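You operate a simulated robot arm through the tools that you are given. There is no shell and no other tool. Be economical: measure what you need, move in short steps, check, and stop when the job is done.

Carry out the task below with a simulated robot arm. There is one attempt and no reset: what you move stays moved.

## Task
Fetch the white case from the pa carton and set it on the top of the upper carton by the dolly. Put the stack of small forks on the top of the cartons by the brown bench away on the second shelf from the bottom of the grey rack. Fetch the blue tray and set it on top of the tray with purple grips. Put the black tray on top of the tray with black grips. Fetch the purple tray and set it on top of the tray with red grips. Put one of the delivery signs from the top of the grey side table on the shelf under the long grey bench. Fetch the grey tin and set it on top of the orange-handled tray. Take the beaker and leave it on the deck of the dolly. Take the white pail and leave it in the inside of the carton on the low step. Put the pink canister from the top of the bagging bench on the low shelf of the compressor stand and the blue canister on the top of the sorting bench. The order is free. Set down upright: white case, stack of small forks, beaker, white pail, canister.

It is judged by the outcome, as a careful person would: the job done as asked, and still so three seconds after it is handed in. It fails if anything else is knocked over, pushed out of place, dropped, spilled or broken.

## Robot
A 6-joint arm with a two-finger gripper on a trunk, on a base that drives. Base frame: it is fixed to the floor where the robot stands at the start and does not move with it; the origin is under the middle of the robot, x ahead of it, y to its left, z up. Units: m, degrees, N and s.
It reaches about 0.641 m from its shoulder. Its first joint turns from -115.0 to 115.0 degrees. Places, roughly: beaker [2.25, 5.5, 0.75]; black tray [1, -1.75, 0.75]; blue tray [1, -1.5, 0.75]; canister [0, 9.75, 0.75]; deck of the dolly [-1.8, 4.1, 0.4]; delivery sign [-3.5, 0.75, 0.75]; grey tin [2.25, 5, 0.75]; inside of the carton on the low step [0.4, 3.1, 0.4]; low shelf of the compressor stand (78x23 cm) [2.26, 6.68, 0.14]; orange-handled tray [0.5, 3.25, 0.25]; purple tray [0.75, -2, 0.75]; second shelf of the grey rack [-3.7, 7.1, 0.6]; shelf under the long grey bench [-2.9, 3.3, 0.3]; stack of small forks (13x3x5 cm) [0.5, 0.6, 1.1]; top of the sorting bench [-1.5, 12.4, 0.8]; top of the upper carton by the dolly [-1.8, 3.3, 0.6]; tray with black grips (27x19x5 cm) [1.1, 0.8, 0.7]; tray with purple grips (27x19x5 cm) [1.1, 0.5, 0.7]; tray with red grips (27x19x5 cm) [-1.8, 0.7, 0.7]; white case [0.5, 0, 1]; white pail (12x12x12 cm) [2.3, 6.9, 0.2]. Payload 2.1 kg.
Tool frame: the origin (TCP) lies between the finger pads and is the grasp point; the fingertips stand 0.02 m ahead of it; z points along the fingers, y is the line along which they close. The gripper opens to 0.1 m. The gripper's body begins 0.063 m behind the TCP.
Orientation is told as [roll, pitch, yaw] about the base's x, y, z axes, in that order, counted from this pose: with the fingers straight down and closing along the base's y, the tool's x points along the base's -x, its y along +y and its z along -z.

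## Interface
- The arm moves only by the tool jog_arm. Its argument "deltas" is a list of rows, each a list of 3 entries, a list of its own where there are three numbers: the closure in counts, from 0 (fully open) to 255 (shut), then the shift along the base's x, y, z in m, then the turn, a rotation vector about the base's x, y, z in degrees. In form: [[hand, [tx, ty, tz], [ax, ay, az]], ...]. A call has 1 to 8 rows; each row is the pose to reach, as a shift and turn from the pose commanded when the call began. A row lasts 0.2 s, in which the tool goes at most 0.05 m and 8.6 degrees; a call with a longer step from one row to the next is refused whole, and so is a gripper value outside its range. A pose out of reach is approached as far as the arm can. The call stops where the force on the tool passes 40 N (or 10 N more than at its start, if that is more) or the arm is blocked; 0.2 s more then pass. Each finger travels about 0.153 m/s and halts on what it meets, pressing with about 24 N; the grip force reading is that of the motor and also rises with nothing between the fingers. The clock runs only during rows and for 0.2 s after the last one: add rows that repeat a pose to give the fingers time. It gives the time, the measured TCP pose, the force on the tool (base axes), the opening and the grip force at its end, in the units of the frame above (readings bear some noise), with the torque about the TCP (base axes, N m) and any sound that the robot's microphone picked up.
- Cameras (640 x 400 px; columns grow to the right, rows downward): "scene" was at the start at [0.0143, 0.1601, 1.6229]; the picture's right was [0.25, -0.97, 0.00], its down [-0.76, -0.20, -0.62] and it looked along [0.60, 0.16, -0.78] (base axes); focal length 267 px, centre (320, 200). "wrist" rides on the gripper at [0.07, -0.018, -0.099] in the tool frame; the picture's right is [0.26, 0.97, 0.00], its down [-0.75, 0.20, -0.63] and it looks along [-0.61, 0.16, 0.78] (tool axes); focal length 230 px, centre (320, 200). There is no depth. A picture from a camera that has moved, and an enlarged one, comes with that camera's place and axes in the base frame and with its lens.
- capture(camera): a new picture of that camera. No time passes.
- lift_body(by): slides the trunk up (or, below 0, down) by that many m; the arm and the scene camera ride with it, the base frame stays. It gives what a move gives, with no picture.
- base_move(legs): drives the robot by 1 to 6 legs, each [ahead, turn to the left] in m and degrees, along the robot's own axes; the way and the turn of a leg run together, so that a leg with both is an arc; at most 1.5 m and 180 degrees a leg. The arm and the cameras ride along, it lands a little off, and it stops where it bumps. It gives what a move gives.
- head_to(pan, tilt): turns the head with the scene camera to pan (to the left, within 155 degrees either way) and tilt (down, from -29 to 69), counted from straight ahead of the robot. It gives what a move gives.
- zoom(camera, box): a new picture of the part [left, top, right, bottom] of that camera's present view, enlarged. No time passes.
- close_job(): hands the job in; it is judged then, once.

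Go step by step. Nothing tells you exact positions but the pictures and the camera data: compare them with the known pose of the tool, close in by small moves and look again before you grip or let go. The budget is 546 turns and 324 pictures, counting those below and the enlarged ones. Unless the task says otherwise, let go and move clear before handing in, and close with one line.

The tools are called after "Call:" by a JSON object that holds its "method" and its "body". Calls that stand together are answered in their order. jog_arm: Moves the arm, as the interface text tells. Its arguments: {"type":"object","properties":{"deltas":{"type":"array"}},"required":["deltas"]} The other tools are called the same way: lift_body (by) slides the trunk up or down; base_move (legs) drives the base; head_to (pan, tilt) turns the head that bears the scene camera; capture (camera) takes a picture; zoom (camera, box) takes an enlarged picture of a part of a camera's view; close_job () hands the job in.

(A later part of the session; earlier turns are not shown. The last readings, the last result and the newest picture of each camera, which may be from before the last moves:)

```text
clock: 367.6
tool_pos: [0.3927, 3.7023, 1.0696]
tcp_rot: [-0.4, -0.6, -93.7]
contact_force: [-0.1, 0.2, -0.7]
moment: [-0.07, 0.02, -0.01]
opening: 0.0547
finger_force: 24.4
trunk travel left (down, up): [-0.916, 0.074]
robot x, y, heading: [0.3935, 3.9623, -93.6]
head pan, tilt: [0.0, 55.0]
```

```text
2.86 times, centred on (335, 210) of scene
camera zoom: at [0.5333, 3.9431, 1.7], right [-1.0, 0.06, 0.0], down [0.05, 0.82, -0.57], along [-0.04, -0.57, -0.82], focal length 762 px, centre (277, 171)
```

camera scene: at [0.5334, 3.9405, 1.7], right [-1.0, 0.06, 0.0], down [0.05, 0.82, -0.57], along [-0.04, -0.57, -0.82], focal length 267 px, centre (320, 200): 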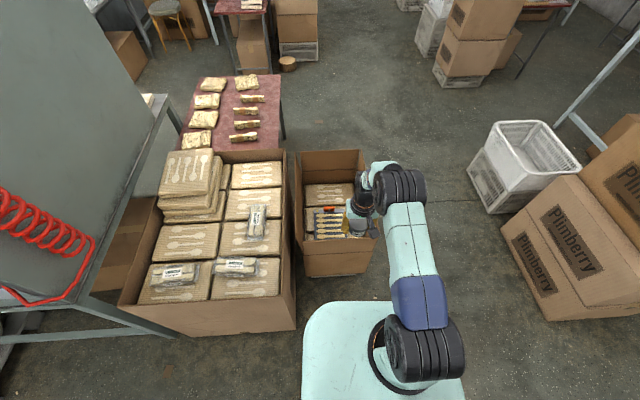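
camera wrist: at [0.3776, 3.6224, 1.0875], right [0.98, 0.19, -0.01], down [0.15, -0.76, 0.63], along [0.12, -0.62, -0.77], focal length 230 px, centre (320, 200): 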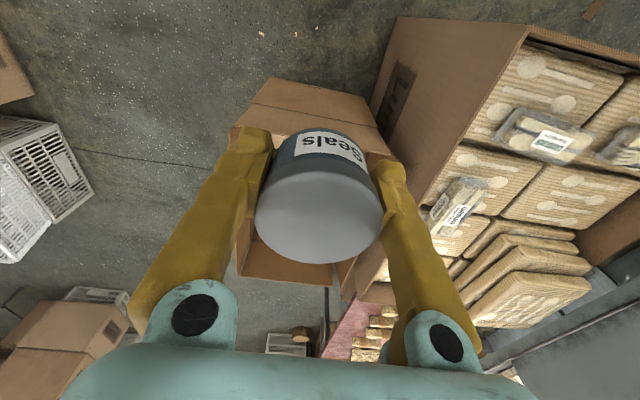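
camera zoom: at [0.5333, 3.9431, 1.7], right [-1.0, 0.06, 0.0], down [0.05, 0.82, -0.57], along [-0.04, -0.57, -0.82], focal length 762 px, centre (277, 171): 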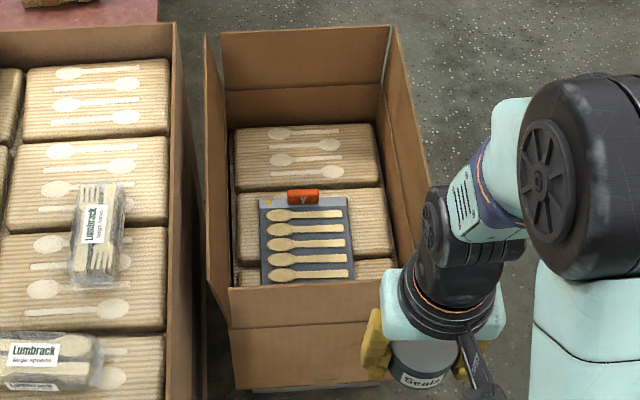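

Tray spans about x 0.32–0.505, y 3.07–3.34, top z≈0.34. I move in squarely and position over its centre.

Call:
{"method": "base_move", "body": {"legs": [[0, 3.7], [0.29, 0]]}}

Call:
{"method": "lift_body", "body": {"by": -0.3}}

Call:
{"method": "jog_arm", "body": {"deltas": [[160, [0.0, -0.04, -0.02], [0, 0, 0]], [160, [0.0, -0.08, -0.04], [0, 0, 0]], [160, [0.0, -0.12, -0.06], [0, 0, 0]], [160, [0.0, -0.16, -0.08], [0, 0, 0]], [160, [0.0, -0.19, -0.1], [0, 0, 0]], [160, [0.0, -0.19, -0.1], [0, 0, 0]]]}}

Call:
{"method": "capture", "body": {"camera": "scene"}}

Call:
{"method": "capture", "body": {"camera": "wrist"}}

```text
clock: 370.0
tool_pos: [0.4098, 3.4163, 1.0706]
tcp_rot: [-0.4, -0.5, -90.0]
contact_force: [-0.3, 0.3, -1.2]
moment: [-0.02, 0.0, 0.0]
opening: 0.0543
finger_force: 23.9
trunk travel left (down, up): [-0.916, 0.074]
robot x, y, heading: [0.3944, 3.6738, -90.1]
head pan, tilt: [0.0, 55.0]
```

```text
clock: 373.0
tool_pos: [0.4095, 3.4149, 0.7694]
tcp_rot: [-0.3, -0.4, -90.0]
contact_force: [-0.3, -0.3, -0.8]
moment: [0.01, 0.0, -0.01]
opening: 0.0543
finger_force: 24.1
trunk travel left (down, up): [-0.616, 0.374]
robot x, y, heading: [0.3927, 3.6737, -89.8]
head pan, tilt: [0.0, 55.0]
```

```text
clock: 374.4
tool_pos: [0.4089, 3.2249, 0.67]
tcp_rot: [-0.3, -0.3, -90.0]
contact_force: [-0.4, -0.2, -0.4]
moment: [-0.03, -0.01, -0.02]
opening: 0.0546
finger_force: 23.6
trunk travel left (down, up): [-0.616, 0.374]
robot x, y, heading: [0.397, 3.6745, -90.0]
head pan, tilt: [0.0, 55.0]
```

```text
233 pictures are left
camera scene: at [0.5343, 3.6645, 1.4], right [-1.0, 0.0, 0.0], down [0.0, 0.82, -0.57], along [0.0, -0.57, -0.82], focal length 267 px, centre (320, 200)
```

scene: 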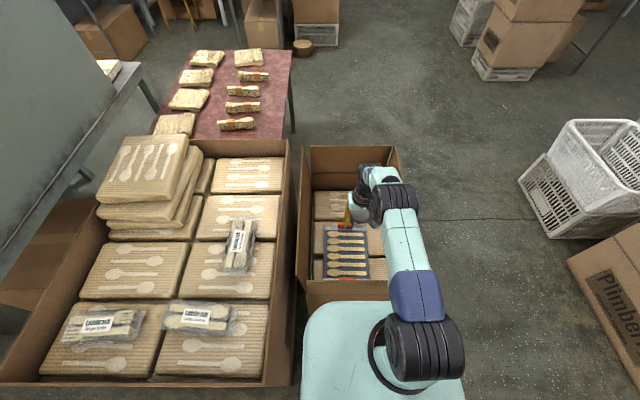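

```text
232 pictures are left
camera wrist: at [0.3898, 3.2968, 0.7682], right [0.97, 0.26, -0.01], down [0.2, -0.75, 0.63], along [0.16, -0.61, -0.77], focal length 230 px, centre (320, 200)
```

wrist: 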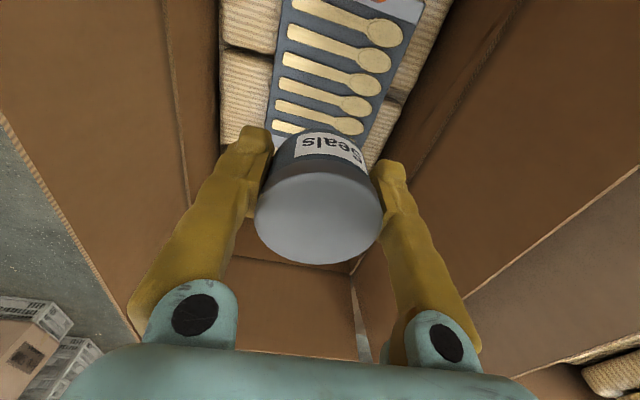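

Call:
{"method": "lift_body", "body": {"by": -0.2}}

Call:
{"method": "capture", "body": {"camera": "wrist"}}

Call:
{"method": "capture", "body": {"camera": "scene"}}

```text
clock: 376.6
tool_pos: [0.408, 3.2258, 0.4691]
tcp_rot: [-0.3, -0.4, -90.0]
contact_force: [-0.4, -0.4, -0.1]
moment: [0.0, -0.02, 0.02]
opening: 0.0544
finger_force: 23.7
trunk travel left (down, up): [-0.416, 0.574]
robot x, y, heading: [0.3936, 3.6749, -90.2]
head pan, tilt: [0.0, 55.0]
```

```text
231 pictures are left
camera wrist: at [0.3898, 3.2965, 0.5683], right [0.97, 0.26, -0.01], down [0.2, -0.75, 0.63], along [0.16, -0.61, -0.77], focal length 230 px, centre (320, 200)
```

wrist: 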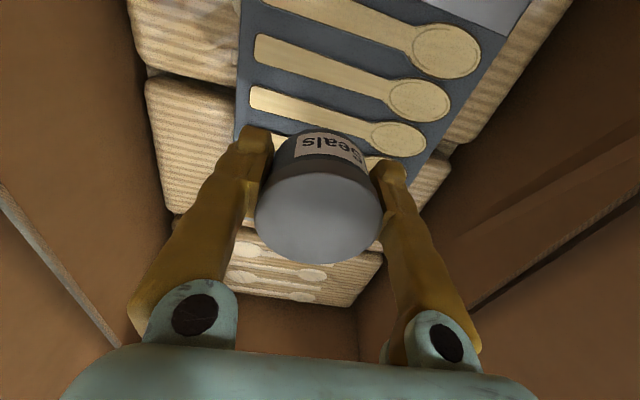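

```text
230 pictures are left
camera scene: at [0.5343, 3.664, 1.2], right [-1.0, 0.0, 0.0], down [0.0, 0.82, -0.57], along [0.0, -0.57, -0.82], focal length 267 px, centre (320, 200)
```

scene: 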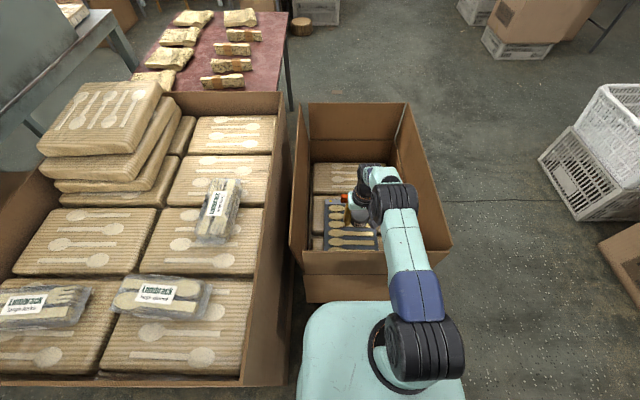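

Call:
{"method": "lift_body", "body": {"by": -0.07}}

Call:
{"method": "lift_body", "body": {"by": -0.012}}

Call:
{"method": "capture", "body": {"camera": "wrist"}}

```text
clock: 377.7
tool_pos: [0.4075, 3.2262, 0.4004]
tcp_rot: [-0.3, -0.4, -90.0]
contact_force: [0.0, -0.3, -1.3]
moment: [0.0, 0.03, -0.05]
opening: 0.0544
finger_force: 23.8
trunk travel left (down, up): [-0.346, 0.644]
robot x, y, heading: [0.3898, 3.6755, -89.6]
head pan, tilt: [0.0, 55.0]
```

```text
clock: 378.3
tool_pos: [0.4087, 3.2249, 0.393]
tcp_rot: [-0.2, -1.0, -90.0]
contact_force: [0.6, 2.8, 40.3]
moment: [0.47, -0.54, 0.12]
opening: 0.0548
finger_force: 23.3
trunk travel left (down, up): [-0.334, 0.656]
robot x, y, heading: [0.3923, 3.6739, -90.2]
head pan, tilt: [0.0, 55.0]
```

```text
229 pictures are left
camera wrist: at [0.3897, 3.2978, 0.4905], right [0.97, 0.26, -0.01], down [0.2, -0.74, 0.64], along [0.16, -0.62, -0.77], focal length 230 px, centre (320, 200)
```

wrist: 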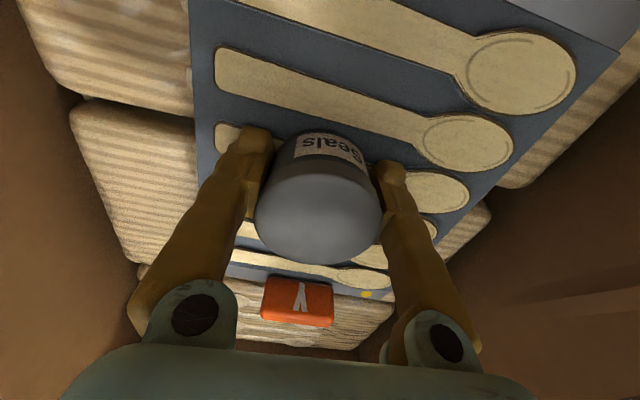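

Contact on the tray. I ease up, release and rise.

Call:
{"method": "lift_body", "body": {"by": 0.007}}

Call:
{"method": "jog_arm", "body": {"deltas": [[100, [0, 0, 0], [0, 0, 0]], [60, [0, 0, 0], [0, 0, 0]], [30, [0, 0, 0], [0, 0, 0]], [30, [0, 0, 0], [0, 0, 0]]]}}

Call:
{"method": "lift_body", "body": {"by": 0.12}}

Call:
{"method": "capture", "body": {"camera": "wrist"}}

```text
clock: 378.8
tool_pos: [0.4079, 3.2257, 0.3934]
tcp_rot: [-0.3, -0.2, -90.1]
contact_force: [0.1, -0.3, 0.1]
moment: [0.01, -0.03, 0.02]
opening: 0.0544
finger_force: 23.9
trunk travel left (down, up): [-0.341, 0.649]
robot x, y, heading: [0.3929, 3.6699, -89.9]
head pan, tilt: [0.0, 55.0]
```

```text
clock: 379.8
tool_pos: [0.4069, 3.2246, 0.3953]
tcp_rot: [-0.3, -0.4, -90.0]
contact_force: [-0.1, 1.1, 0.0]
moment: [0.0, 0.0, -0.02]
opening: 0.0883
finger_force: 0.0
trunk travel left (down, up): [-0.341, 0.649]
robot x, y, heading: [0.3905, 3.6748, -89.7]
head pan, tilt: [0.0, 55.0]
```

```text
clock: 381.3
tool_pos: [0.4085, 3.2262, 0.5146]
tcp_rot: [-0.3, -0.4, -89.9]
contact_force: [0.0, 0.6, 0.1]
moment: [0.01, 0.0, 0.0]
opening: 0.0882
finger_force: 0.1
trunk travel left (down, up): [-0.461, 0.529]
robot x, y, heading: [0.3913, 3.671, -90.0]
head pan, tilt: [0.0, 55.0]
```

```text
228 pictures are left
camera wrist: at [0.3898, 3.2965, 0.6132], right [0.97, 0.26, -0.01], down [0.2, -0.75, 0.63], along [0.16, -0.61, -0.77], focal length 230 px, centre (320, 200)
```

wrist: 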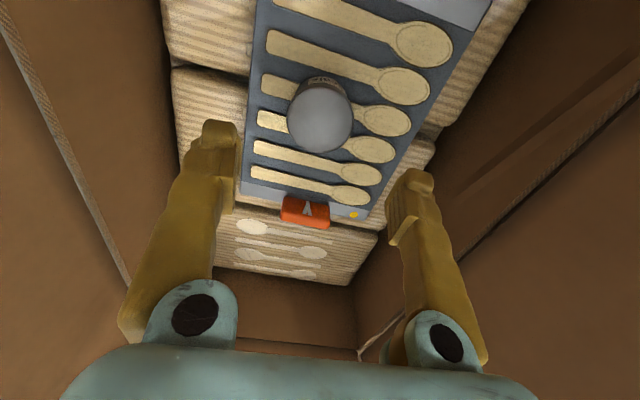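

The tin rests on the tray; free spot for the pail is behind it (y≈2.97). Now to the pail on the compressor stand.

Call:
{"method": "lift_body", "body": {"by": 0.3}}

Call:
{"method": "base_move", "body": {"legs": [[-0.6, 0], [0, 130], [1.5, 0], [1.0, 0], [0, -40]]}}

Call:
{"method": "head_to", "body": {"pan": 0, "tilt": 40}}

Call:
{"method": "capture", "body": {"camera": "scene"}}

```text
clock: 384.3
tool_pos: [0.4085, 3.2255, 0.8154]
tcp_rot: [-0.3, -0.5, -90.1]
contact_force: [0.0, 0.2, 0.6]
moment: [0.01, 0.02, 0.0]
opening: 0.088
finger_force: 0.0
trunk travel left (down, up): [-0.761, 0.229]
robot x, y, heading: [0.3922, 3.6742, -90.1]
head pan, tilt: [0.0, 55.0]
```

```text
clock: 403.0
tool_pos: [2.3223, 5.8965, 0.8141]
tcp_rot: [-0.5, 1.1, 39.6]
contact_force: [-11.0, -4.6, 1.1]
moment: [0.05, 0.14, 0.74]
opening: 0.0911
finger_force: 2.8
trunk travel left (down, up): [-0.761, 0.229]
robot x, y, heading: [1.988, 5.6107, 39.0]
head pan, tilt: [0.0, 55.0]
stopped in leg 4: the force on the tool passed its limit at 129 N (the readings are from after the stop); the commanded pose is now the measured one
```

```text
clock: 403.8
tool_pos: [2.3218, 5.8973, 0.8156]
tcp_rot: [-0.7, 0.9, 39.6]
contact_force: [-13.5, -8.1, -3.7]
moment: [-0.29, -0.02, 0.96]
opening: 0.0888
finger_force: 0.9
trunk travel left (down, up): [-0.761, 0.229]
robot x, y, heading: [1.9848, 5.6051, 38.9]
head pan, tilt: [0.0, 40.0]
```

```text
227 pictures are left
camera scene: at [1.9154, 5.7328, 1.5654], right [0.63, -0.78, 0.0], down [-0.5, -0.4, -0.77], along [0.6, 0.48, -0.64], focal length 267 px, centre (320, 200)
```

scene: 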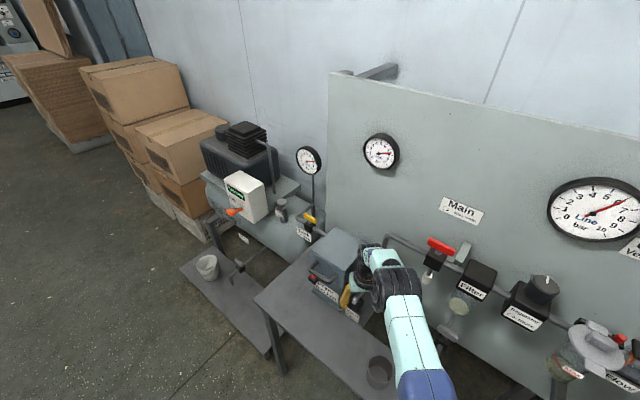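

I overdrove and touched the dryer unit with the gripper. I back straight off and inspect for displacement.

Call:
{"method": "base_move", "body": {"legs": [[-0.4, 0]]}}

Call:
{"method": "capture", "body": {"camera": "scene"}}

```text
clock: 406.3
tool_pos: [2.0136, 5.6482, 0.8142]
tcp_rot: [-0.6, 0.7, 39.6]
contact_force: [-0.2, -0.1, -0.2]
moment: [0.0, 0.01, 0.02]
opening: 0.0882
finger_force: 0.1
trunk travel left (down, up): [-0.761, 0.229]
robot x, y, heading: [1.679, 5.3602, 38.9]
head pan, tilt: [0.0, 40.0]
```

```text
226 pictures are left
camera scene: at [1.6096, 5.4838, 1.5656], right [0.63, -0.78, 0.0], down [-0.5, -0.4, -0.77], along [0.6, 0.48, -0.64], focal length 267 px, centre (320, 200)
```

scene: 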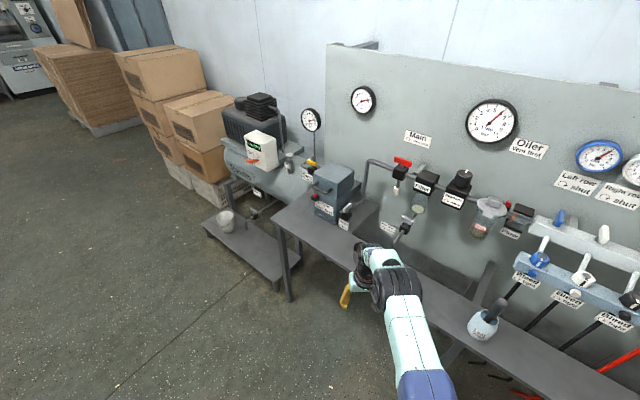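

The bench items look unmoved. I go around to face the compressor stand.

Call:
{"method": "base_move", "body": {"legs": [[-0.1, 0], [0, 63], [1.5, 0], [0, -102]]}}

Call:
{"method": "lift_body", "body": {"by": -0.3}}

Call:
{"method": "head_to", "body": {"pan": 0, "tilt": 35}}

Call:
{"method": "capture", "body": {"camera": "scene"}}

```text
clock: 421.6
tool_pos: [1.7197, 6.7745, 0.8137]
tcp_rot: [-0.5, 0.8, -0.7]
contact_force: [-0.9, 0.1, 0.6]
moment: [-0.03, 0.01, 0.01]
opening: 0.088
finger_force: 0.0
trunk travel left (down, up): [-0.761, 0.229]
robot x, y, heading: [1.2777, 6.7707, -1.1]
head pan, tilt: [0.0, 40.0]
```

```text
clock: 424.6
tool_pos: [1.7198, 6.7748, 0.5122]
tcp_rot: [-0.6, 0.9, -0.7]
contact_force: [0.3, 0.1, -0.4]
moment: [0.03, -0.01, -0.02]
opening: 0.0883
finger_force: 0.1
trunk travel left (down, up): [-0.461, 0.529]
robot x, y, heading: [1.2718, 6.7719, -1.2]
head pan, tilt: [0.0, 40.0]
```

```text
clock: 425.3
tool_pos: [1.7204, 6.7754, 0.5138]
tcp_rot: [-0.7, 0.8, -0.6]
contact_force: [-0.8, -0.4, 0.5]
moment: [0.02, 0.01, -0.02]
opening: 0.0882
finger_force: 0.1
trunk travel left (down, up): [-0.461, 0.529]
robot x, y, heading: [1.2778, 6.7732, -1.2]
head pan, tilt: [0.0, 35.0]
```

```text
225 pictures are left
camera scene: at [1.3071, 6.9117, 1.2731], right [-0.02, -1.0, 0.0], down [-0.57, 0.01, -0.82], along [0.82, -0.02, -0.57], focal length 267 px, centre (320, 200)
```

scene: 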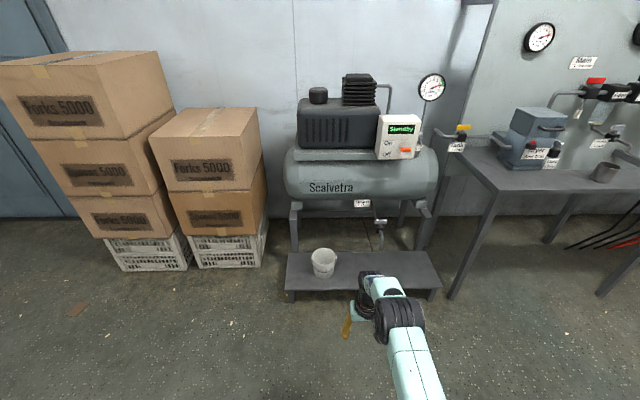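

Call:
{"method": "zoom", "body": {"camera": "scene", "box": [270, 170, 450, 310]}}

```text
2.86 times, centred on (360, 240) of scene
camera zoom: at [1.3071, 6.9117, 1.2731], right [-0.02, -1.0, 0.0], down [-0.57, 0.01, -0.82], along [0.82, -0.02, -0.57], focal length 762 px, centre (206, 86)
```

zoom: 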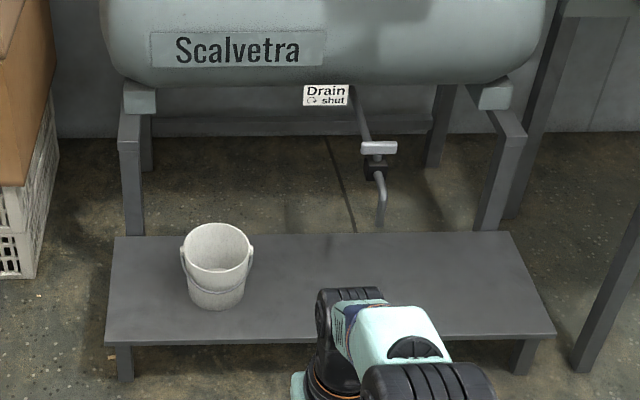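

The pail (bail hanging on the near side) stands at about (2.26, 6.87), rim z≈0.26. I line up and turn the wrist 90° so the fingers straddle the near rim.

Call:
{"method": "base_move", "body": {"legs": [[0, 15.6], [0.36, 0], [0, -14.4]]}}

Call:
{"method": "jog_arm", "body": {"deltas": [[0, [-0.02, 0, 0], [0, 0, 8.5]], [0, [-0.04, 0, 0], [0, 0, 17]], [0, [-0.06, 0, 0], [0, 0, 25.5]], [0, [-0.08, 0, 0], [0, 0, 34]], [0, [-0.08, 0, 0], [0, 0, 42.5]], [0, [-0.08, 0, 0], [0, 0, 51]], [0, [-0.08, 0, 0], [0, 0, 59.5]], [0, [-0.08, 0, 0], [0, 0, 68]]]}}

Call:
{"method": "jog_arm", "body": {"deltas": [[0, [0, 0, 0], [0, 0, 8.5]], [0, [0, 0, 0], [0, 0, 17]], [0, [0, 0, 0], [0, 0, 23]], [0, [0, 0, 0], [0, 0, 23]]]}}

Call:
{"method": "jog_arm", "body": {"deltas": [[0, [0, 0, 0], [0, -8, 0]], [0, [0, 0, 0], [0, -16, 0]], [0, [0, 0, 0], [0, -25, 0]], [0, [0, 0, 0], [0, -25, 0]]]}}

Call:
{"method": "capture", "body": {"camera": "wrist"}}

Call:
{"method": "capture", "body": {"camera": "scene"}}

```text
clock: 429.4
tool_pos: [2.0713, 6.871, 0.5134]
tcp_rot: [-0.7, 0.8, 0.2]
contact_force: [-0.6, -0.5, -0.5]
moment: [0.03, 0.02, 0.03]
opening: 0.088
finger_force: 0.1
trunk travel left (down, up): [-0.461, 0.529]
robot x, y, heading: [1.6293, 6.8598, -0.4]
head pan, tilt: [0.0, 35.0]
```

```text
clock: 431.2
tool_pos: [1.9924, 6.8701, 0.5131]
tcp_rot: [-0.6, 0.8, 68.3]
contact_force: [1.0, 1.3, -0.2]
moment: [-0.02, -0.01, 0.0]
opening: 0.1
finger_force: 0.0
trunk travel left (down, up): [-0.461, 0.529]
robot x, y, heading: [1.6285, 6.8585, -0.5]
head pan, tilt: [0.0, 35.0]
```

```text
clock: 432.2
tool_pos: [1.9929, 6.8697, 0.5143]
tcp_rot: [-0.6, 0.8, 91.2]
contact_force: [0.1, -0.6, 0.0]
moment: [-0.02, -0.02, 0.02]
opening: 0.0999
finger_force: 0.1
trunk travel left (down, up): [-0.461, 0.529]
robot x, y, heading: [1.6311, 6.8573, -0.6]
head pan, tilt: [0.0, 35.0]
```

```text
refused: row 3 steps farther than a row can; nothing moved
```

```text
223 pictures are left
camera wrist: at [2.0119, 6.8022, 0.6135], right [-0.96, -0.28, -0.01], down [-0.22, 0.75, 0.62], along [-0.17, 0.59, -0.79], focal length 230 px, centre (320, 200)
```

wrist: 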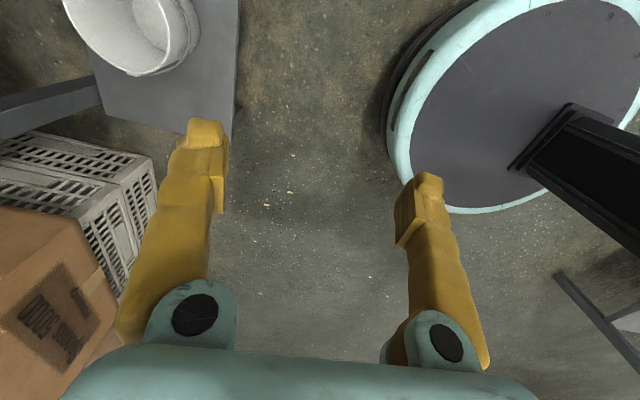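

```text
222 pictures are left
camera scene: at [1.6581, 7.0007, 1.2732], right [-0.01, -1.0, 0.0], down [-0.57, 0.0, -0.82], along [0.82, -0.01, -0.57], focal length 267 px, centre (320, 200)
```

scene: 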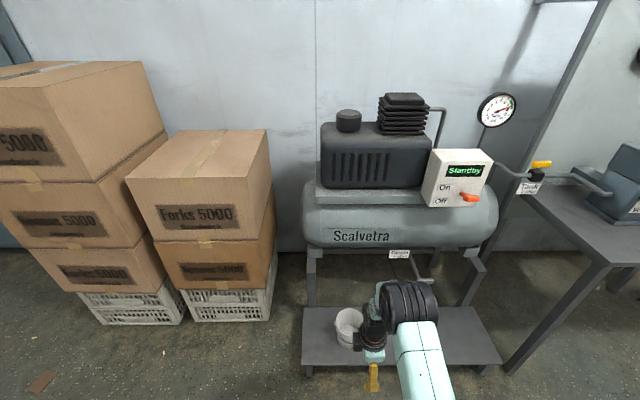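

Call:
{"method": "jog_arm", "body": {"deltas": [[0, [0.03, 0, 0.01], [0, -8, 0]], [0, [0.06, 0, 0.02], [0, -16, 0]], [0, [0.09, 0, 0.03], [0, -24, 0]], [0, [0.12, 0, 0.03], [0, -25, 0]], [0, [0.15, 0, 0.03], [0, -25, 0]], [0, [0.18, 0.005, 0.03], [0, -25, 0]], [0, [0.18, 0.005, 0.03], [0, -25, 0]]]}}

Call:
{"method": "lift_body", "body": {"by": -0.2}}

Call:
{"method": "capture", "body": {"camera": "wrist"}}

Call:
{"method": "capture", "body": {"camera": "scene"}}

```text
clock: 433.8
tool_pos: [2.1713, 6.8754, 0.5435]
tcp_rot: [-25.5, 1.0, 90.6]
contact_force: [0.7, 0.6, 0.6]
moment: [0.0, -0.01, -0.01]
opening: 0.1
finger_force: 0.0
out of reach, approached as far as the arm can: row 3
trunk travel left (down, up): [-0.461, 0.529]
robot x, y, heading: [1.6282, 6.8586, -0.4]
head pan, tilt: [0.0, 35.0]
```

```text
clock: 436.0
tool_pos: [2.1711, 6.875, 0.3435]
tcp_rot: [-25.7, 1.2, 90.7]
contact_force: [0.3, -0.2, -0.1]
moment: [0.02, -0.01, 0.03]
opening: 0.1
finger_force: 0.1
trunk travel left (down, up): [-0.261, 0.729]
robot x, y, heading: [1.6244, 6.858, -0.2]
head pan, tilt: [0.0, 35.0]
```

```text
221 pictures are left
camera wrist: at [2.1465, 6.8076, 0.4425], right [-0.87, -0.28, -0.41], down [-0.46, 0.76, 0.47], along [0.18, 0.59, -0.78], focal length 230 px, centre (320, 200)
```

wrist: 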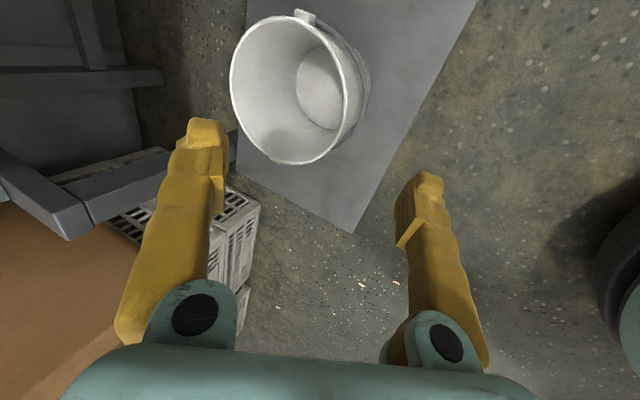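

```text
220 pictures are left
camera scene: at [1.658, 7.0006, 1.0732], right [-0.01, -1.0, 0.0], down [-0.57, 0.0, -0.82], along [0.82, -0.01, -0.57], focal length 267 px, centre (320, 200)
```

scene: 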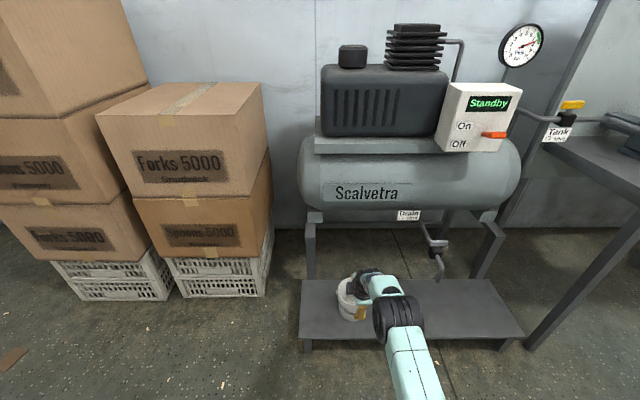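

Call:
{"method": "jog_arm", "body": {"deltas": [[0, [0.01, -0.005, -0.04], [0, 0, 0]], [0, [0.021, -0.009, -0.075], [0, 0, 0]], [0, [0.021, -0.009, -0.085], [0, 0, 0]], [0, [0.021, -0.009, -0.085], [0, 0, 0]]]}}

Call:
{"method": "capture", "body": {"camera": "wrist"}}

```text
clock: 437.0
tool_pos: [2.1774, 6.8669, 0.2741]
tcp_rot: [-25.6, 1.2, 90.7]
contact_force: [-0.1, -0.1, 1.1]
moment: [-0.04, 0.0, -0.03]
opening: 0.0999
finger_force: 0.0
out of reach, approached as far as the arm can: row 2, 3, 4
trunk travel left (down, up): [-0.261, 0.729]
robot x, y, heading: [1.6297, 6.8581, -0.5]
head pan, tilt: [0.0, 35.0]
```

```text
219 pictures are left
camera wrist: at [2.1526, 6.8, 0.3726], right [-0.87, -0.28, -0.41], down [-0.46, 0.76, 0.47], along [0.18, 0.59, -0.78], focal length 230 px, centre (320, 200)
```

wrist: 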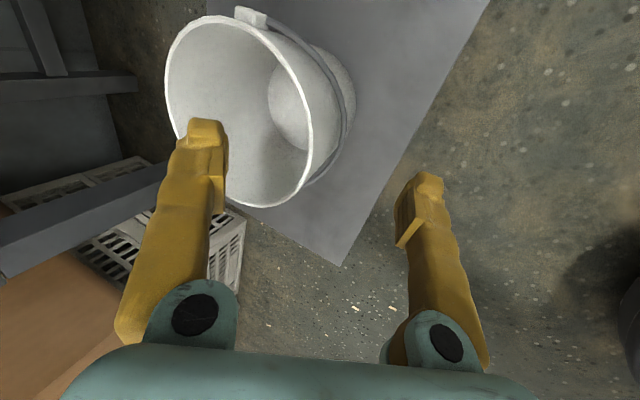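

Call:
{"method": "base_move", "body": {"legs": [[0.03, 0]]}}

Call:
{"method": "lift_body", "body": {"by": -0.02}}

Call:
{"method": "capture", "body": {"camera": "wrist"}}

```text
clock: 437.8
tool_pos: [2.2077, 6.8678, 0.2748]
tcp_rot: [-25.6, 1.3, 90.7]
contact_force: [0.2, 0.2, 0.1]
moment: [0.0, 0.0, -0.03]
opening: 0.1
finger_force: 0.0
trunk travel left (down, up): [-0.261, 0.729]
robot x, y, heading: [1.659, 6.8599, -0.3]
head pan, tilt: [0.0, 35.0]
```

```text
clock: 438.5
tool_pos: [2.2076, 6.8677, 0.2535]
tcp_rot: [-25.6, 1.2, 90.7]
contact_force: [0.5, 0.1, 0.0]
moment: [-0.01, 0.03, -0.02]
opening: 0.1002
finger_force: 0.0
trunk travel left (down, up): [-0.241, 0.749]
robot x, y, heading: [1.657, 6.8599, -0.2]
head pan, tilt: [0.0, 35.0]
```

```text
218 pictures are left
camera wrist: at [2.1826, 6.7998, 0.3527], right [-0.87, -0.28, -0.41], down [-0.46, 0.75, 0.47], along [0.18, 0.59, -0.78], focal length 230 px, centre (320, 200)
```

wrist: 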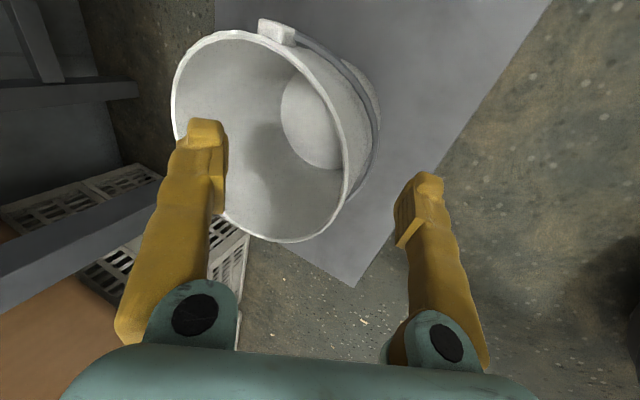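

Call:
{"method": "base_move", "body": {"legs": [[-0.01, 0]]}}

Call:
{"method": "lift_body", "body": {"by": -0.012}}

Call:
{"method": "jog_arm", "body": {"deltas": [[80, [0, 0, 0], [0, 0, 0]], [150, [0, 0, 0], [0, 0, 0]], [150, [0, 0, 0], [0, 0, 0]], [150, [0, 0, 0], [0, 0, 0]]]}}

Call:
{"method": "capture", "body": {"camera": "wrist"}}

```text
clock: 439.2
tool_pos: [2.1969, 6.8676, 0.254]
tcp_rot: [-25.6, 1.3, 90.8]
contact_force: [-0.4, 0.5, 0.0]
moment: [0.01, -0.02, 0.0]
opening: 0.0999
finger_force: 0.0
trunk travel left (down, up): [-0.241, 0.749]
robot x, y, heading: [1.6501, 6.8587, -0.3]
head pan, tilt: [0.0, 35.0]
```

```text
clock: 439.8
tool_pos: [2.1974, 6.8672, 0.2432]
tcp_rot: [-25.7, 1.1, 90.8]
contact_force: [-0.2, -0.7, -0.1]
moment: [0.02, 0.0, 0.0]
opening: 0.0998
finger_force: 0.1
trunk travel left (down, up): [-0.229, 0.761]
robot x, y, heading: [1.6461, 6.8601, -0.6]
head pan, tilt: [0.0, 35.0]
```

```text
clock: 440.8
tool_pos: [2.1972, 6.8666, 0.242]
tcp_rot: [-25.6, 1.2, 90.6]
contact_force: [0.5, 0.3, -0.3]
moment: [-0.01, 0.0, 0.03]
opening: 0.0413
finger_force: 0.0
trunk travel left (down, up): [-0.229, 0.761]
robot x, y, heading: [1.6489, 6.8583, -0.4]
head pan, tilt: [0.0, 35.0]
```

```text
217 pictures are left
camera wrist: at [2.1726, 6.8, 0.3407], right [-0.87, -0.28, -0.41], down [-0.46, 0.75, 0.47], along [0.18, 0.59, -0.78], focal length 230 px, centre (320, 200)
```

wrist: 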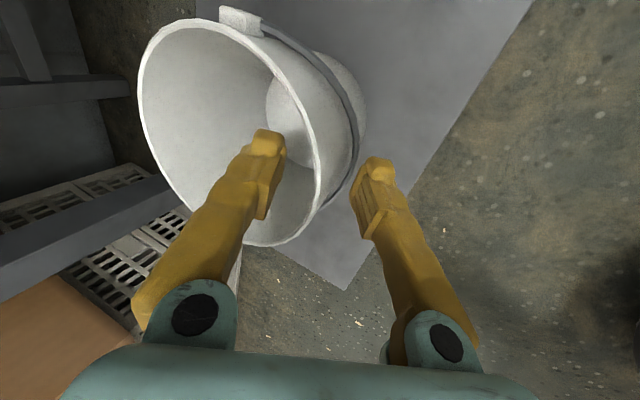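

The near wall is between the fingers. Closing and lifting.

Call:
{"method": "jog_arm", "body": {"deltas": [[200, [0, 0, 0], [0, 0, 0]], [255, [0, 0, 0], [0, 0, 0]], [255, [0, 0, 0], [0, 0, 0]], [255, [0, 0, 0], [0, 0, 0]]]}}

Call:
{"method": "lift_body", "body": {"by": 0.08}}

Call:
{"method": "capture", "body": {"camera": "wrist"}}

Call:
{"method": "capture", "body": {"camera": "scene"}}

```text
clock: 441.8
tool_pos: [2.1965, 6.8664, 0.2426]
tcp_rot: [-25.6, 1.2, 90.5]
contact_force: [0.2, 0.4, -1.8]
moment: [-0.05, 0.11, -0.03]
opening: 0.006
finger_force: 24.0
trunk travel left (down, up): [-0.229, 0.761]
robot x, y, heading: [1.6438, 6.8613, -0.1]
head pan, tilt: [0.0, 35.0]
```

```text
clock: 443.0
tool_pos: [2.1966, 6.8673, 0.3214]
tcp_rot: [-25.6, 1.2, 90.7]
contact_force: [0.2, 0.0, -1.2]
moment: [0.0, 0.1, 0.03]
opening: 0.0062
finger_force: 23.6
trunk travel left (down, up): [-0.309, 0.681]
robot x, y, heading: [1.649, 6.8599, -0.4]
head pan, tilt: [0.0, 35.0]
```

```text
216 pictures are left
camera wrist: at [2.1727, 6.8, 0.4205], right [-0.87, -0.28, -0.41], down [-0.46, 0.75, 0.47], along [0.18, 0.59, -0.78], focal length 230 px, centre (320, 200)
```

wrist: 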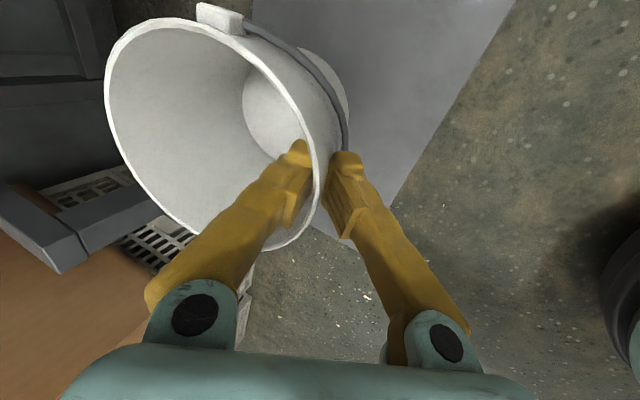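

```text
215 pictures are left
camera scene: at [1.6784, 7.0006, 1.1212], right [-0.01, -1.0, 0.0], down [-0.57, 0.0, -0.82], along [0.82, -0.01, -0.57], focal length 267 px, centre (320, 200)
```

scene: 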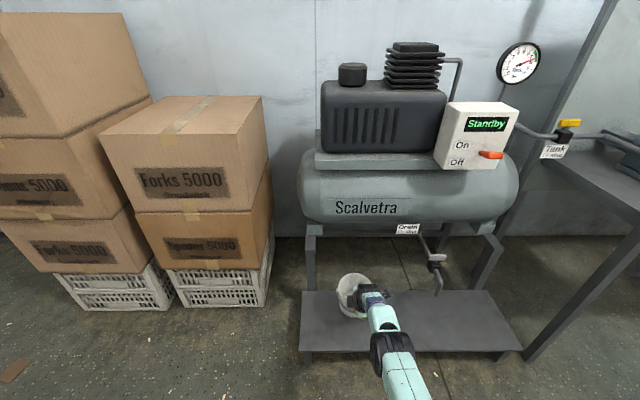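

The pail is held level. I raise it, back off and drive to the low-step carton.

Call:
{"method": "base_move", "body": {"legs": [[-0.5, 0]]}}

Call:
{"method": "lift_body", "body": {"by": 0.4}}

Call:
{"method": "lift_body", "body": {"by": 0.2}}

Call:
{"method": "base_move", "body": {"legs": [[0, -105], [1.4, 0], [1.35, 0], [0, 15]]}}

Call:
{"method": "head_to", "body": {"pan": 0, "tilt": 55}}

Call:
{"method": "capture", "body": {"camera": "scene"}}

```text
clock: 445.9
tool_pos: [1.6944, 6.8714, 0.3218]
tcp_rot: [-25.6, 1.2, 90.6]
contact_force: [0.0, -0.8, -1.7]
moment: [-0.01, 0.11, 0.01]
opening: 0.006
finger_force: 24.1
trunk travel left (down, up): [-0.309, 0.681]
robot x, y, heading: [1.1419, 6.8632, -0.7]
head pan, tilt: [0.0, 35.0]
```

```text
clock: 449.8
tool_pos: [1.6946, 6.8717, 0.7215]
tcp_rot: [-25.5, 1.2, 90.6]
contact_force: [0.5, -0.1, -1.5]
moment: [-0.02, 0.11, -0.01]
opening: 0.0061
finger_force: 23.5
trunk travel left (down, up): [-0.709, 0.281]
robot x, y, heading: [1.1421, 6.8655, -0.3]
head pan, tilt: [0.0, 35.0]
```

```text
clock: 451.9
tool_pos: [1.6937, 6.8707, 0.922]
tcp_rot: [-25.5, 1.2, 90.6]
contact_force: [-0.1, 0.5, -1.7]
moment: [-0.01, 0.11, 0.01]
opening: 0.0058
finger_force: 24.1
trunk travel left (down, up): [-0.909, 0.081]
robot x, y, heading: [1.1458, 6.8635, -0.3]
head pan, tilt: [0.0, 35.0]
```

```text
clock: 470.6
tool_pos: [0.3627, 3.7063, 0.9223]
tcp_rot: [-25.5, 1.2, 0.8]
contact_force: [0.4, 0.6, -1.8]
moment: [0.12, 0.02, -0.02]
opening: 0.0059
finger_force: 24.5
trunk travel left (down, up): [-0.909, 0.081]
robot x, y, heading: [0.3542, 4.2563, -90.3]
head pan, tilt: [0.0, 35.0]
```

```text
clock: 471.4
tool_pos: [0.363, 3.7056, 0.9232]
tcp_rot: [-25.6, 1.2, 0.7]
contact_force: [-0.5, 0.2, -1.4]
moment: [0.09, 0.04, 0.01]
opening: 0.0061
finger_force: 24.0
trunk travel left (down, up): [-0.909, 0.081]
robot x, y, heading: [0.355, 4.2565, -90.3]
head pan, tilt: [0.0, 55.0]
```

```text
214 pictures are left
camera scene: at [0.4957, 4.2452, 1.693], right [-1.0, 0.01, 0.0], down [0.0, 0.82, -0.57], along [0.0, -0.57, -0.82], focal length 267 px, centre (320, 200)
```

scene: 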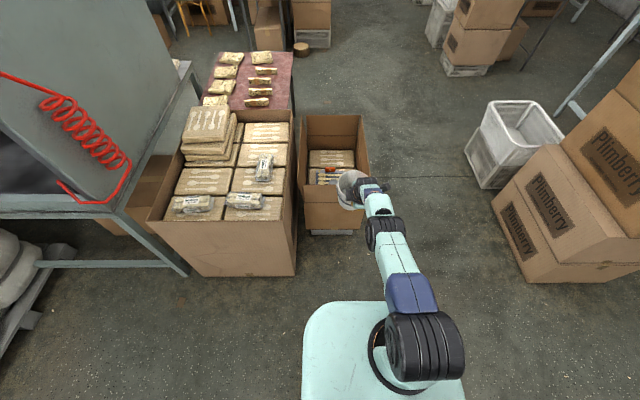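

Call:
{"method": "base_move", "body": {"legs": [[0, 4.7], [0.62, 0], [0, -4.5]]}}

Call:
{"method": "capture", "body": {"camera": "scene"}}

Call:
{"method": "capture", "body": {"camera": "wrist"}}

```text
clock: 475.8
tool_pos: [0.4126, 3.0937, 0.9225]
tcp_rot: [-25.5, 1.3, 1.0]
contact_force: [0.0, 0.9, -1.9]
moment: [0.09, 0.0, 0.02]
opening: 0.0059
finger_force: 23.8
trunk travel left (down, up): [-0.909, 0.081]
robot x, y, heading: [0.4023, 3.6452, -89.9]
head pan, tilt: [0.0, 55.0]
```

```text
213 pictures are left
camera scene: at [0.5438, 3.6337, 1.6928], right [-1.0, 0.0, 0.0], down [0.0, 0.82, -0.57], along [0.0, -0.57, -0.82], focal length 267 px, centre (320, 200)
```

scene: 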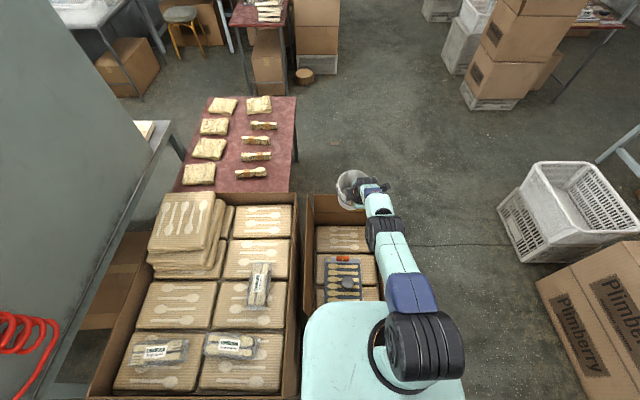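

```text
212 pictures are left
camera wrist: at [0.345, 3.1199, 1.021], right [-0.28, 0.87, -0.41], down [0.75, 0.47, 0.47], along [0.6, -0.18, -0.78], focal length 230 px, centre (320, 200)
```

wrist: 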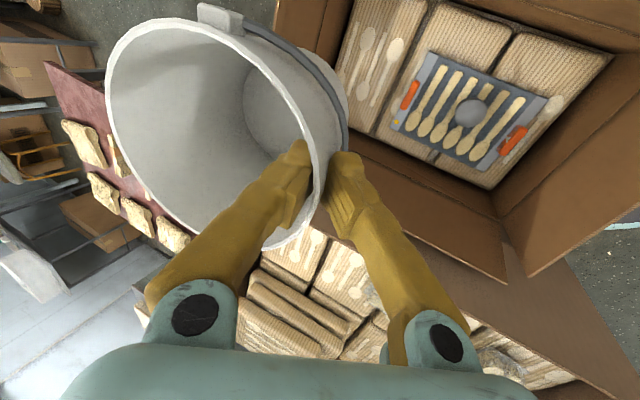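

Free space behind the tray is y 2.88–3.065. I aim the TCP at y≈3.03 (pail centre 2.97), then lower.

Call:
{"method": "base_move", "body": {"legs": [[0.03, 0]]}}

Call:
{"method": "jog_arm", "body": {"deltas": [[255, [0, -0.02, -0.02], [0, 0, 0]], [255, [0, -0.034, -0.04], [0, 0, 0]], [255, [0, -0.034, -0.04], [0, 0, 0]]]}}

Call:
{"method": "lift_body", "body": {"by": -0.2}}

Call:
{"method": "capture", "body": {"camera": "scene"}}

Call:
{"method": "capture", "body": {"camera": "wrist"}}

```text
clock: 476.8
tool_pos: [0.4118, 3.07, 0.9209]
tcp_rot: [-25.4, 1.2, 1.0]
contact_force: [-0.4, -0.6, -2.3]
moment: [0.07, 0.01, -0.03]
opening: 0.0059
finger_force: 23.6
trunk travel left (down, up): [-0.909, 0.081]
robot x, y, heading: [0.4042, 3.6219, -90.2]
head pan, tilt: [0.0, 55.0]
stopped in leg 1: the robot was blocked; the commanded pose is now the measured one
```

```text
clock: 477.6
tool_pos: [0.4102, 3.08, 0.9018]
tcp_rot: [-25.4, 1.1, 0.9]
contact_force: [-0.3, 0.4, -1.1]
moment: [0.09, 0.02, 0.03]
opening: 0.006
finger_force: 24.2
out of reach, approached as far as the arm can: row 1, 2, 3
trunk travel left (down, up): [-0.909, 0.081]
robot x, y, heading: [0.4, 3.6213, -89.9]
head pan, tilt: [0.0, 55.0]
```

```text
clock: 479.7
tool_pos: [0.4097, 3.0801, 0.702]
tcp_rot: [-25.6, 1.1, 1.0]
contact_force: [0.3, 0.3, -1.0]
moment: [0.12, 0.01, 0.0]
opening: 0.0061
finger_force: 24.3
trunk travel left (down, up): [-0.709, 0.281]
robot x, y, heading: [0.4019, 3.6214, -90.0]
head pan, tilt: [0.0, 55.0]
```

```text
211 pictures are left
camera scene: at [0.5423, 3.6104, 1.493], right [-1.0, 0.0, 0.0], down [0.0, 0.82, -0.57], along [0.0, -0.57, -0.82], focal length 267 px, centre (320, 200)
```

scene: 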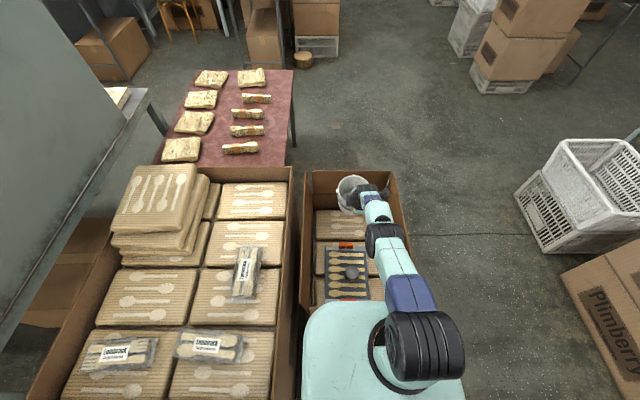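

```text
210 pictures are left
camera wrist: at [0.3419, 3.1055, 0.7996], right [-0.28, 0.87, -0.41], down [0.75, 0.47, 0.47], along [0.6, -0.18, -0.78], focal length 230 px, centre (320, 200)
```

wrist: 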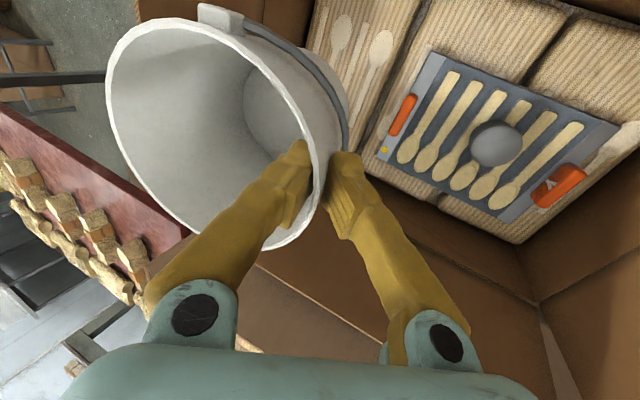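

Arm reach is best with the hand higher relative to the trunk: I raise the hand and lower the trunk to extend further.

Call:
{"method": "jog_arm", "body": {"deltas": [[255, [0, 0, 0.04], [0, 0, 0]], [255, [0, 0, 0.08], [0, 0, 0]], [255, [0, -0.005, 0.12], [0, 0, 0]], [255, [0, -0.01, 0.16], [0, 0, 0]], [255, [0, -0.01, 0.18], [0, 0, 0]], [255, [0, -0.01, 0.18], [0, 0, 0]]]}}

Call:
{"method": "lift_body", "body": {"by": -0.25}}

Call:
{"method": "capture", "body": {"camera": "wrist"}}

```text
clock: 481.1
tool_pos: [0.4109, 3.07, 0.8818]
tcp_rot: [-25.5, 1.2, 1.0]
contact_force: [0.1, 0.2, -0.6]
moment: [0.08, 0.0, 0.0]
opening: 0.006
finger_force: 23.7
trunk travel left (down, up): [-0.709, 0.281]
robot x, y, heading: [0.4022, 3.6226, -90.1]
head pan, tilt: [0.0, 55.0]
```

```text
clock: 483.7
tool_pos: [0.409, 3.0695, 0.6326]
tcp_rot: [-25.4, 1.1, 0.9]
contact_force: [0.2, -0.7, -2.1]
moment: [0.12, 0.0, -0.02]
opening: 0.0061
finger_force: 23.6
trunk travel left (down, up): [-0.459, 0.531]
robot x, y, heading: [0.3991, 3.6262, -90.1]
head pan, tilt: [0.0, 55.0]
```

```text
209 pictures are left
camera wrist: at [0.3422, 3.0951, 0.7294], right [-0.28, 0.87, -0.41], down [0.75, 0.47, 0.47], along [0.6, -0.18, -0.78], focal length 230 px, centre (320, 200)
```

wrist: 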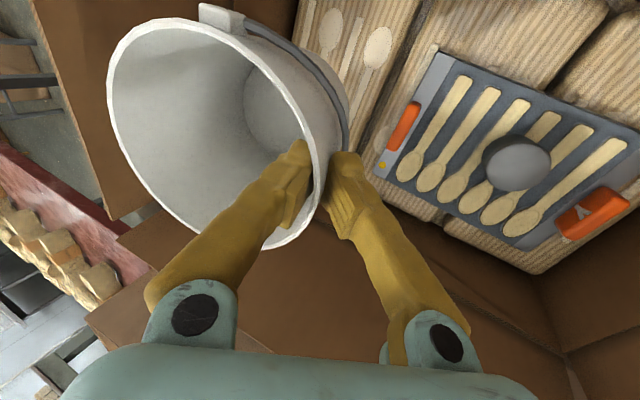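

Call:
{"method": "jog_arm", "body": {"deltas": [[255, [0, -0.02, 0], [0, 0, 0]], [255, [0, -0.04, 0], [0, 0, 0]], [255, [0, -0.04, 0], [0, 0, 0]]]}}

Call:
{"method": "lift_body", "body": {"by": -0.11}}

Call:
{"method": "capture", "body": {"camera": "wrist"}}

Call:
{"method": "capture", "body": {"camera": "scene"}}

```text
clock: 484.5
tool_pos: [0.4088, 3.0444, 0.6309]
tcp_rot: [-25.3, 1.0, 1.0]
contact_force: [0.7, -0.5, -0.9]
moment: [0.1, 0.01, 0.01]
opening: 0.006
finger_force: 23.7
out of reach, approached as far as the arm can: row 2, 3
trunk travel left (down, up): [-0.459, 0.531]
robot x, y, heading: [0.4031, 3.6251, -90.1]
head pan, tilt: [0.0, 55.0]
```

```text
clock: 485.9
tool_pos: [0.4097, 3.042, 0.5212]
tcp_rot: [-25.6, 1.1, 1.0]
contact_force: [-0.7, -0.2, -1.5]
moment: [0.1, 0.03, -0.04]
opening: 0.006
finger_force: 24.3
trunk travel left (down, up): [-0.349, 0.641]
robot x, y, heading: [0.4012, 3.619, -90.1]
head pan, tilt: [0.0, 55.0]
```

```text
208 pictures are left
camera wrist: at [0.3408, 3.0687, 0.6201], right [-0.28, 0.87, -0.41], down [0.75, 0.47, 0.47], along [0.6, -0.18, -0.78], focal length 230 px, centre (320, 200)
```

wrist: 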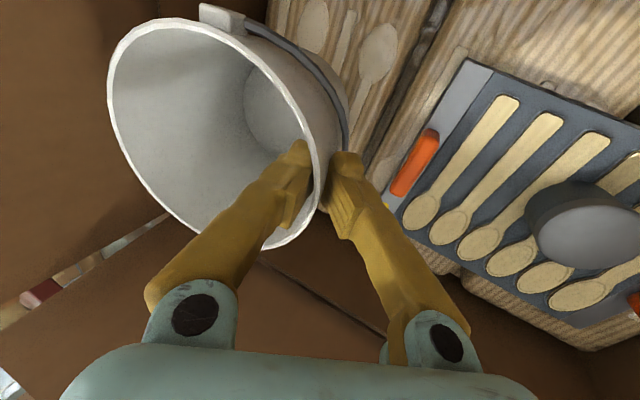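

```text
207 pictures are left
camera scene: at [0.5422, 3.6106, 1.133], right [-1.0, 0.0, 0.0], down [0.0, 0.82, -0.57], along [0.0, -0.57, -0.82], focal length 267 px, centre (320, 200)
```

scene: 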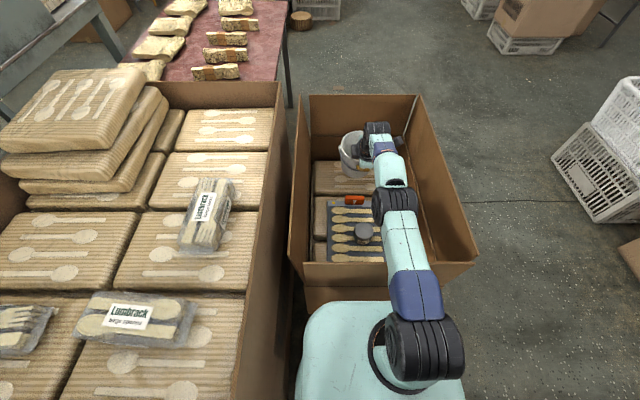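

Call:
{"method": "lift_body", "body": {"by": -0.05}}

Call:
{"method": "lift_body", "body": {"by": -0.01}}

```text
clock: 486.9
tool_pos: [0.4078, 3.0426, 0.4719]
tcp_rot: [-25.5, 1.1, 1.0]
contact_force: [0.7, 0.3, -1.9]
moment: [0.08, 0.01, 0.01]
opening: 0.006
finger_force: 24.4
trunk travel left (down, up): [-0.299, 0.691]
robot x, y, heading: [0.4002, 3.621, -90.1]
head pan, tilt: [0.0, 55.0]
```

```text
clock: 487.4
tool_pos: [0.4083, 3.0451, 0.4696]
tcp_rot: [-26.1, 1.2, 1.0]
contact_force: [-0.1, -0.1, -1.8]
moment: [0.13, -0.03, -0.02]
opening: 0.0059
finger_force: 23.9
trunk travel left (down, up): [-0.289, 0.701]
robot x, y, heading: [0.4027, 3.6219, -90.1]
head pan, tilt: [0.0, 55.0]
```

Call:
{"method": "capture", "body": {"camera": "scene"}}

Call:
{"method": "capture", "body": {"camera": "wrist"}}

```text
206 pictures are left
camera scene: at [0.5422, 3.6173, 1.0746], right [-1.0, 0.0, 0.0], down [0.0, 0.82, -0.58], along [0.0, -0.58, -0.82], focal length 267 px, centre (320, 200)
```

scene: 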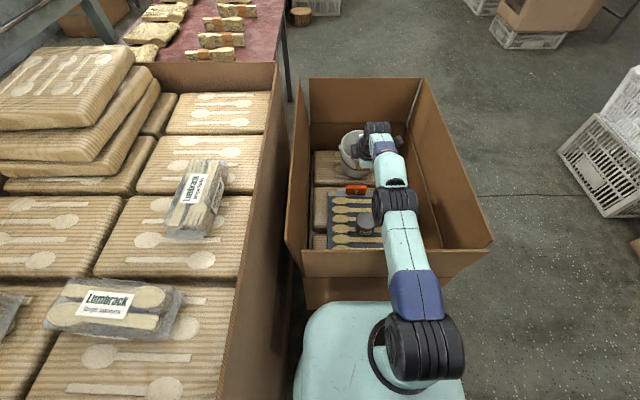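

```text
205 pictures are left
camera wrist: at [0.3408, 3.0717, 0.5669], right [-0.28, 0.86, -0.42], down [0.75, 0.47, 0.46], along [0.6, -0.18, -0.78], focal length 230 px, centre (320, 200)
```

wrist: 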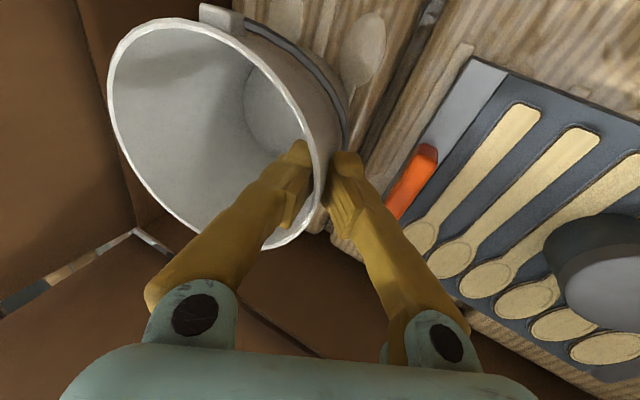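

The robot pitched slightly: its trunk carriage is pressing on something in front. I raise the trunk, back off 1.5 cm, and do the last lowering with the arm alone.

Call:
{"method": "lift_body", "body": {"by": 0.03}}

Call:
{"method": "base_move", "body": {"legs": [[-0.015, 0]]}}

Call:
{"method": "jog_arm", "body": {"deltas": [[255, [0, 0, -0.015], [0, 0, 0]], [255, [0, 0, -0.03], [0, 0, 0]], [255, [0, 0, -0.03], [0, 0, 0]]]}}

```text
clock: 488.2
tool_pos: [0.4091, 3.0439, 0.4917]
tcp_rot: [-25.6, 1.2, 1.1]
contact_force: [-0.1, 0.2, -1.6]
moment: [0.08, 0.05, -0.02]
opening: 0.0061
finger_force: 24.6
trunk travel left (down, up): [-0.319, 0.671]
robot x, y, heading: [0.4022, 3.6212, -90.1]
head pan, tilt: [0.0, 55.0]
```

```text
clock: 489.0
tool_pos: [0.409, 3.059, 0.4902]
tcp_rot: [-25.6, 1.1, 1.0]
contact_force: [0.2, -0.6, -0.8]
moment: [0.11, 0.03, 0.03]
opening: 0.0059
finger_force: 24.5
trunk travel left (down, up): [-0.319, 0.671]
robot x, y, heading: [0.4031, 3.6383, -90.0]
head pan, tilt: [0.0, 55.0]
```

```text
clock: 489.8
tool_pos: [0.4097, 3.0596, 0.4606]
tcp_rot: [-25.6, 1.2, 0.9]
contact_force: [-0.2, 0.9, 4.9]
moment: [0.08, -0.02, 0.01]
opening: 0.0059
finger_force: 24.0
trunk travel left (down, up): [-0.319, 0.671]
robot x, y, heading: [0.4021, 3.6368, -89.9]
head pan, tilt: [0.0, 55.0]
```

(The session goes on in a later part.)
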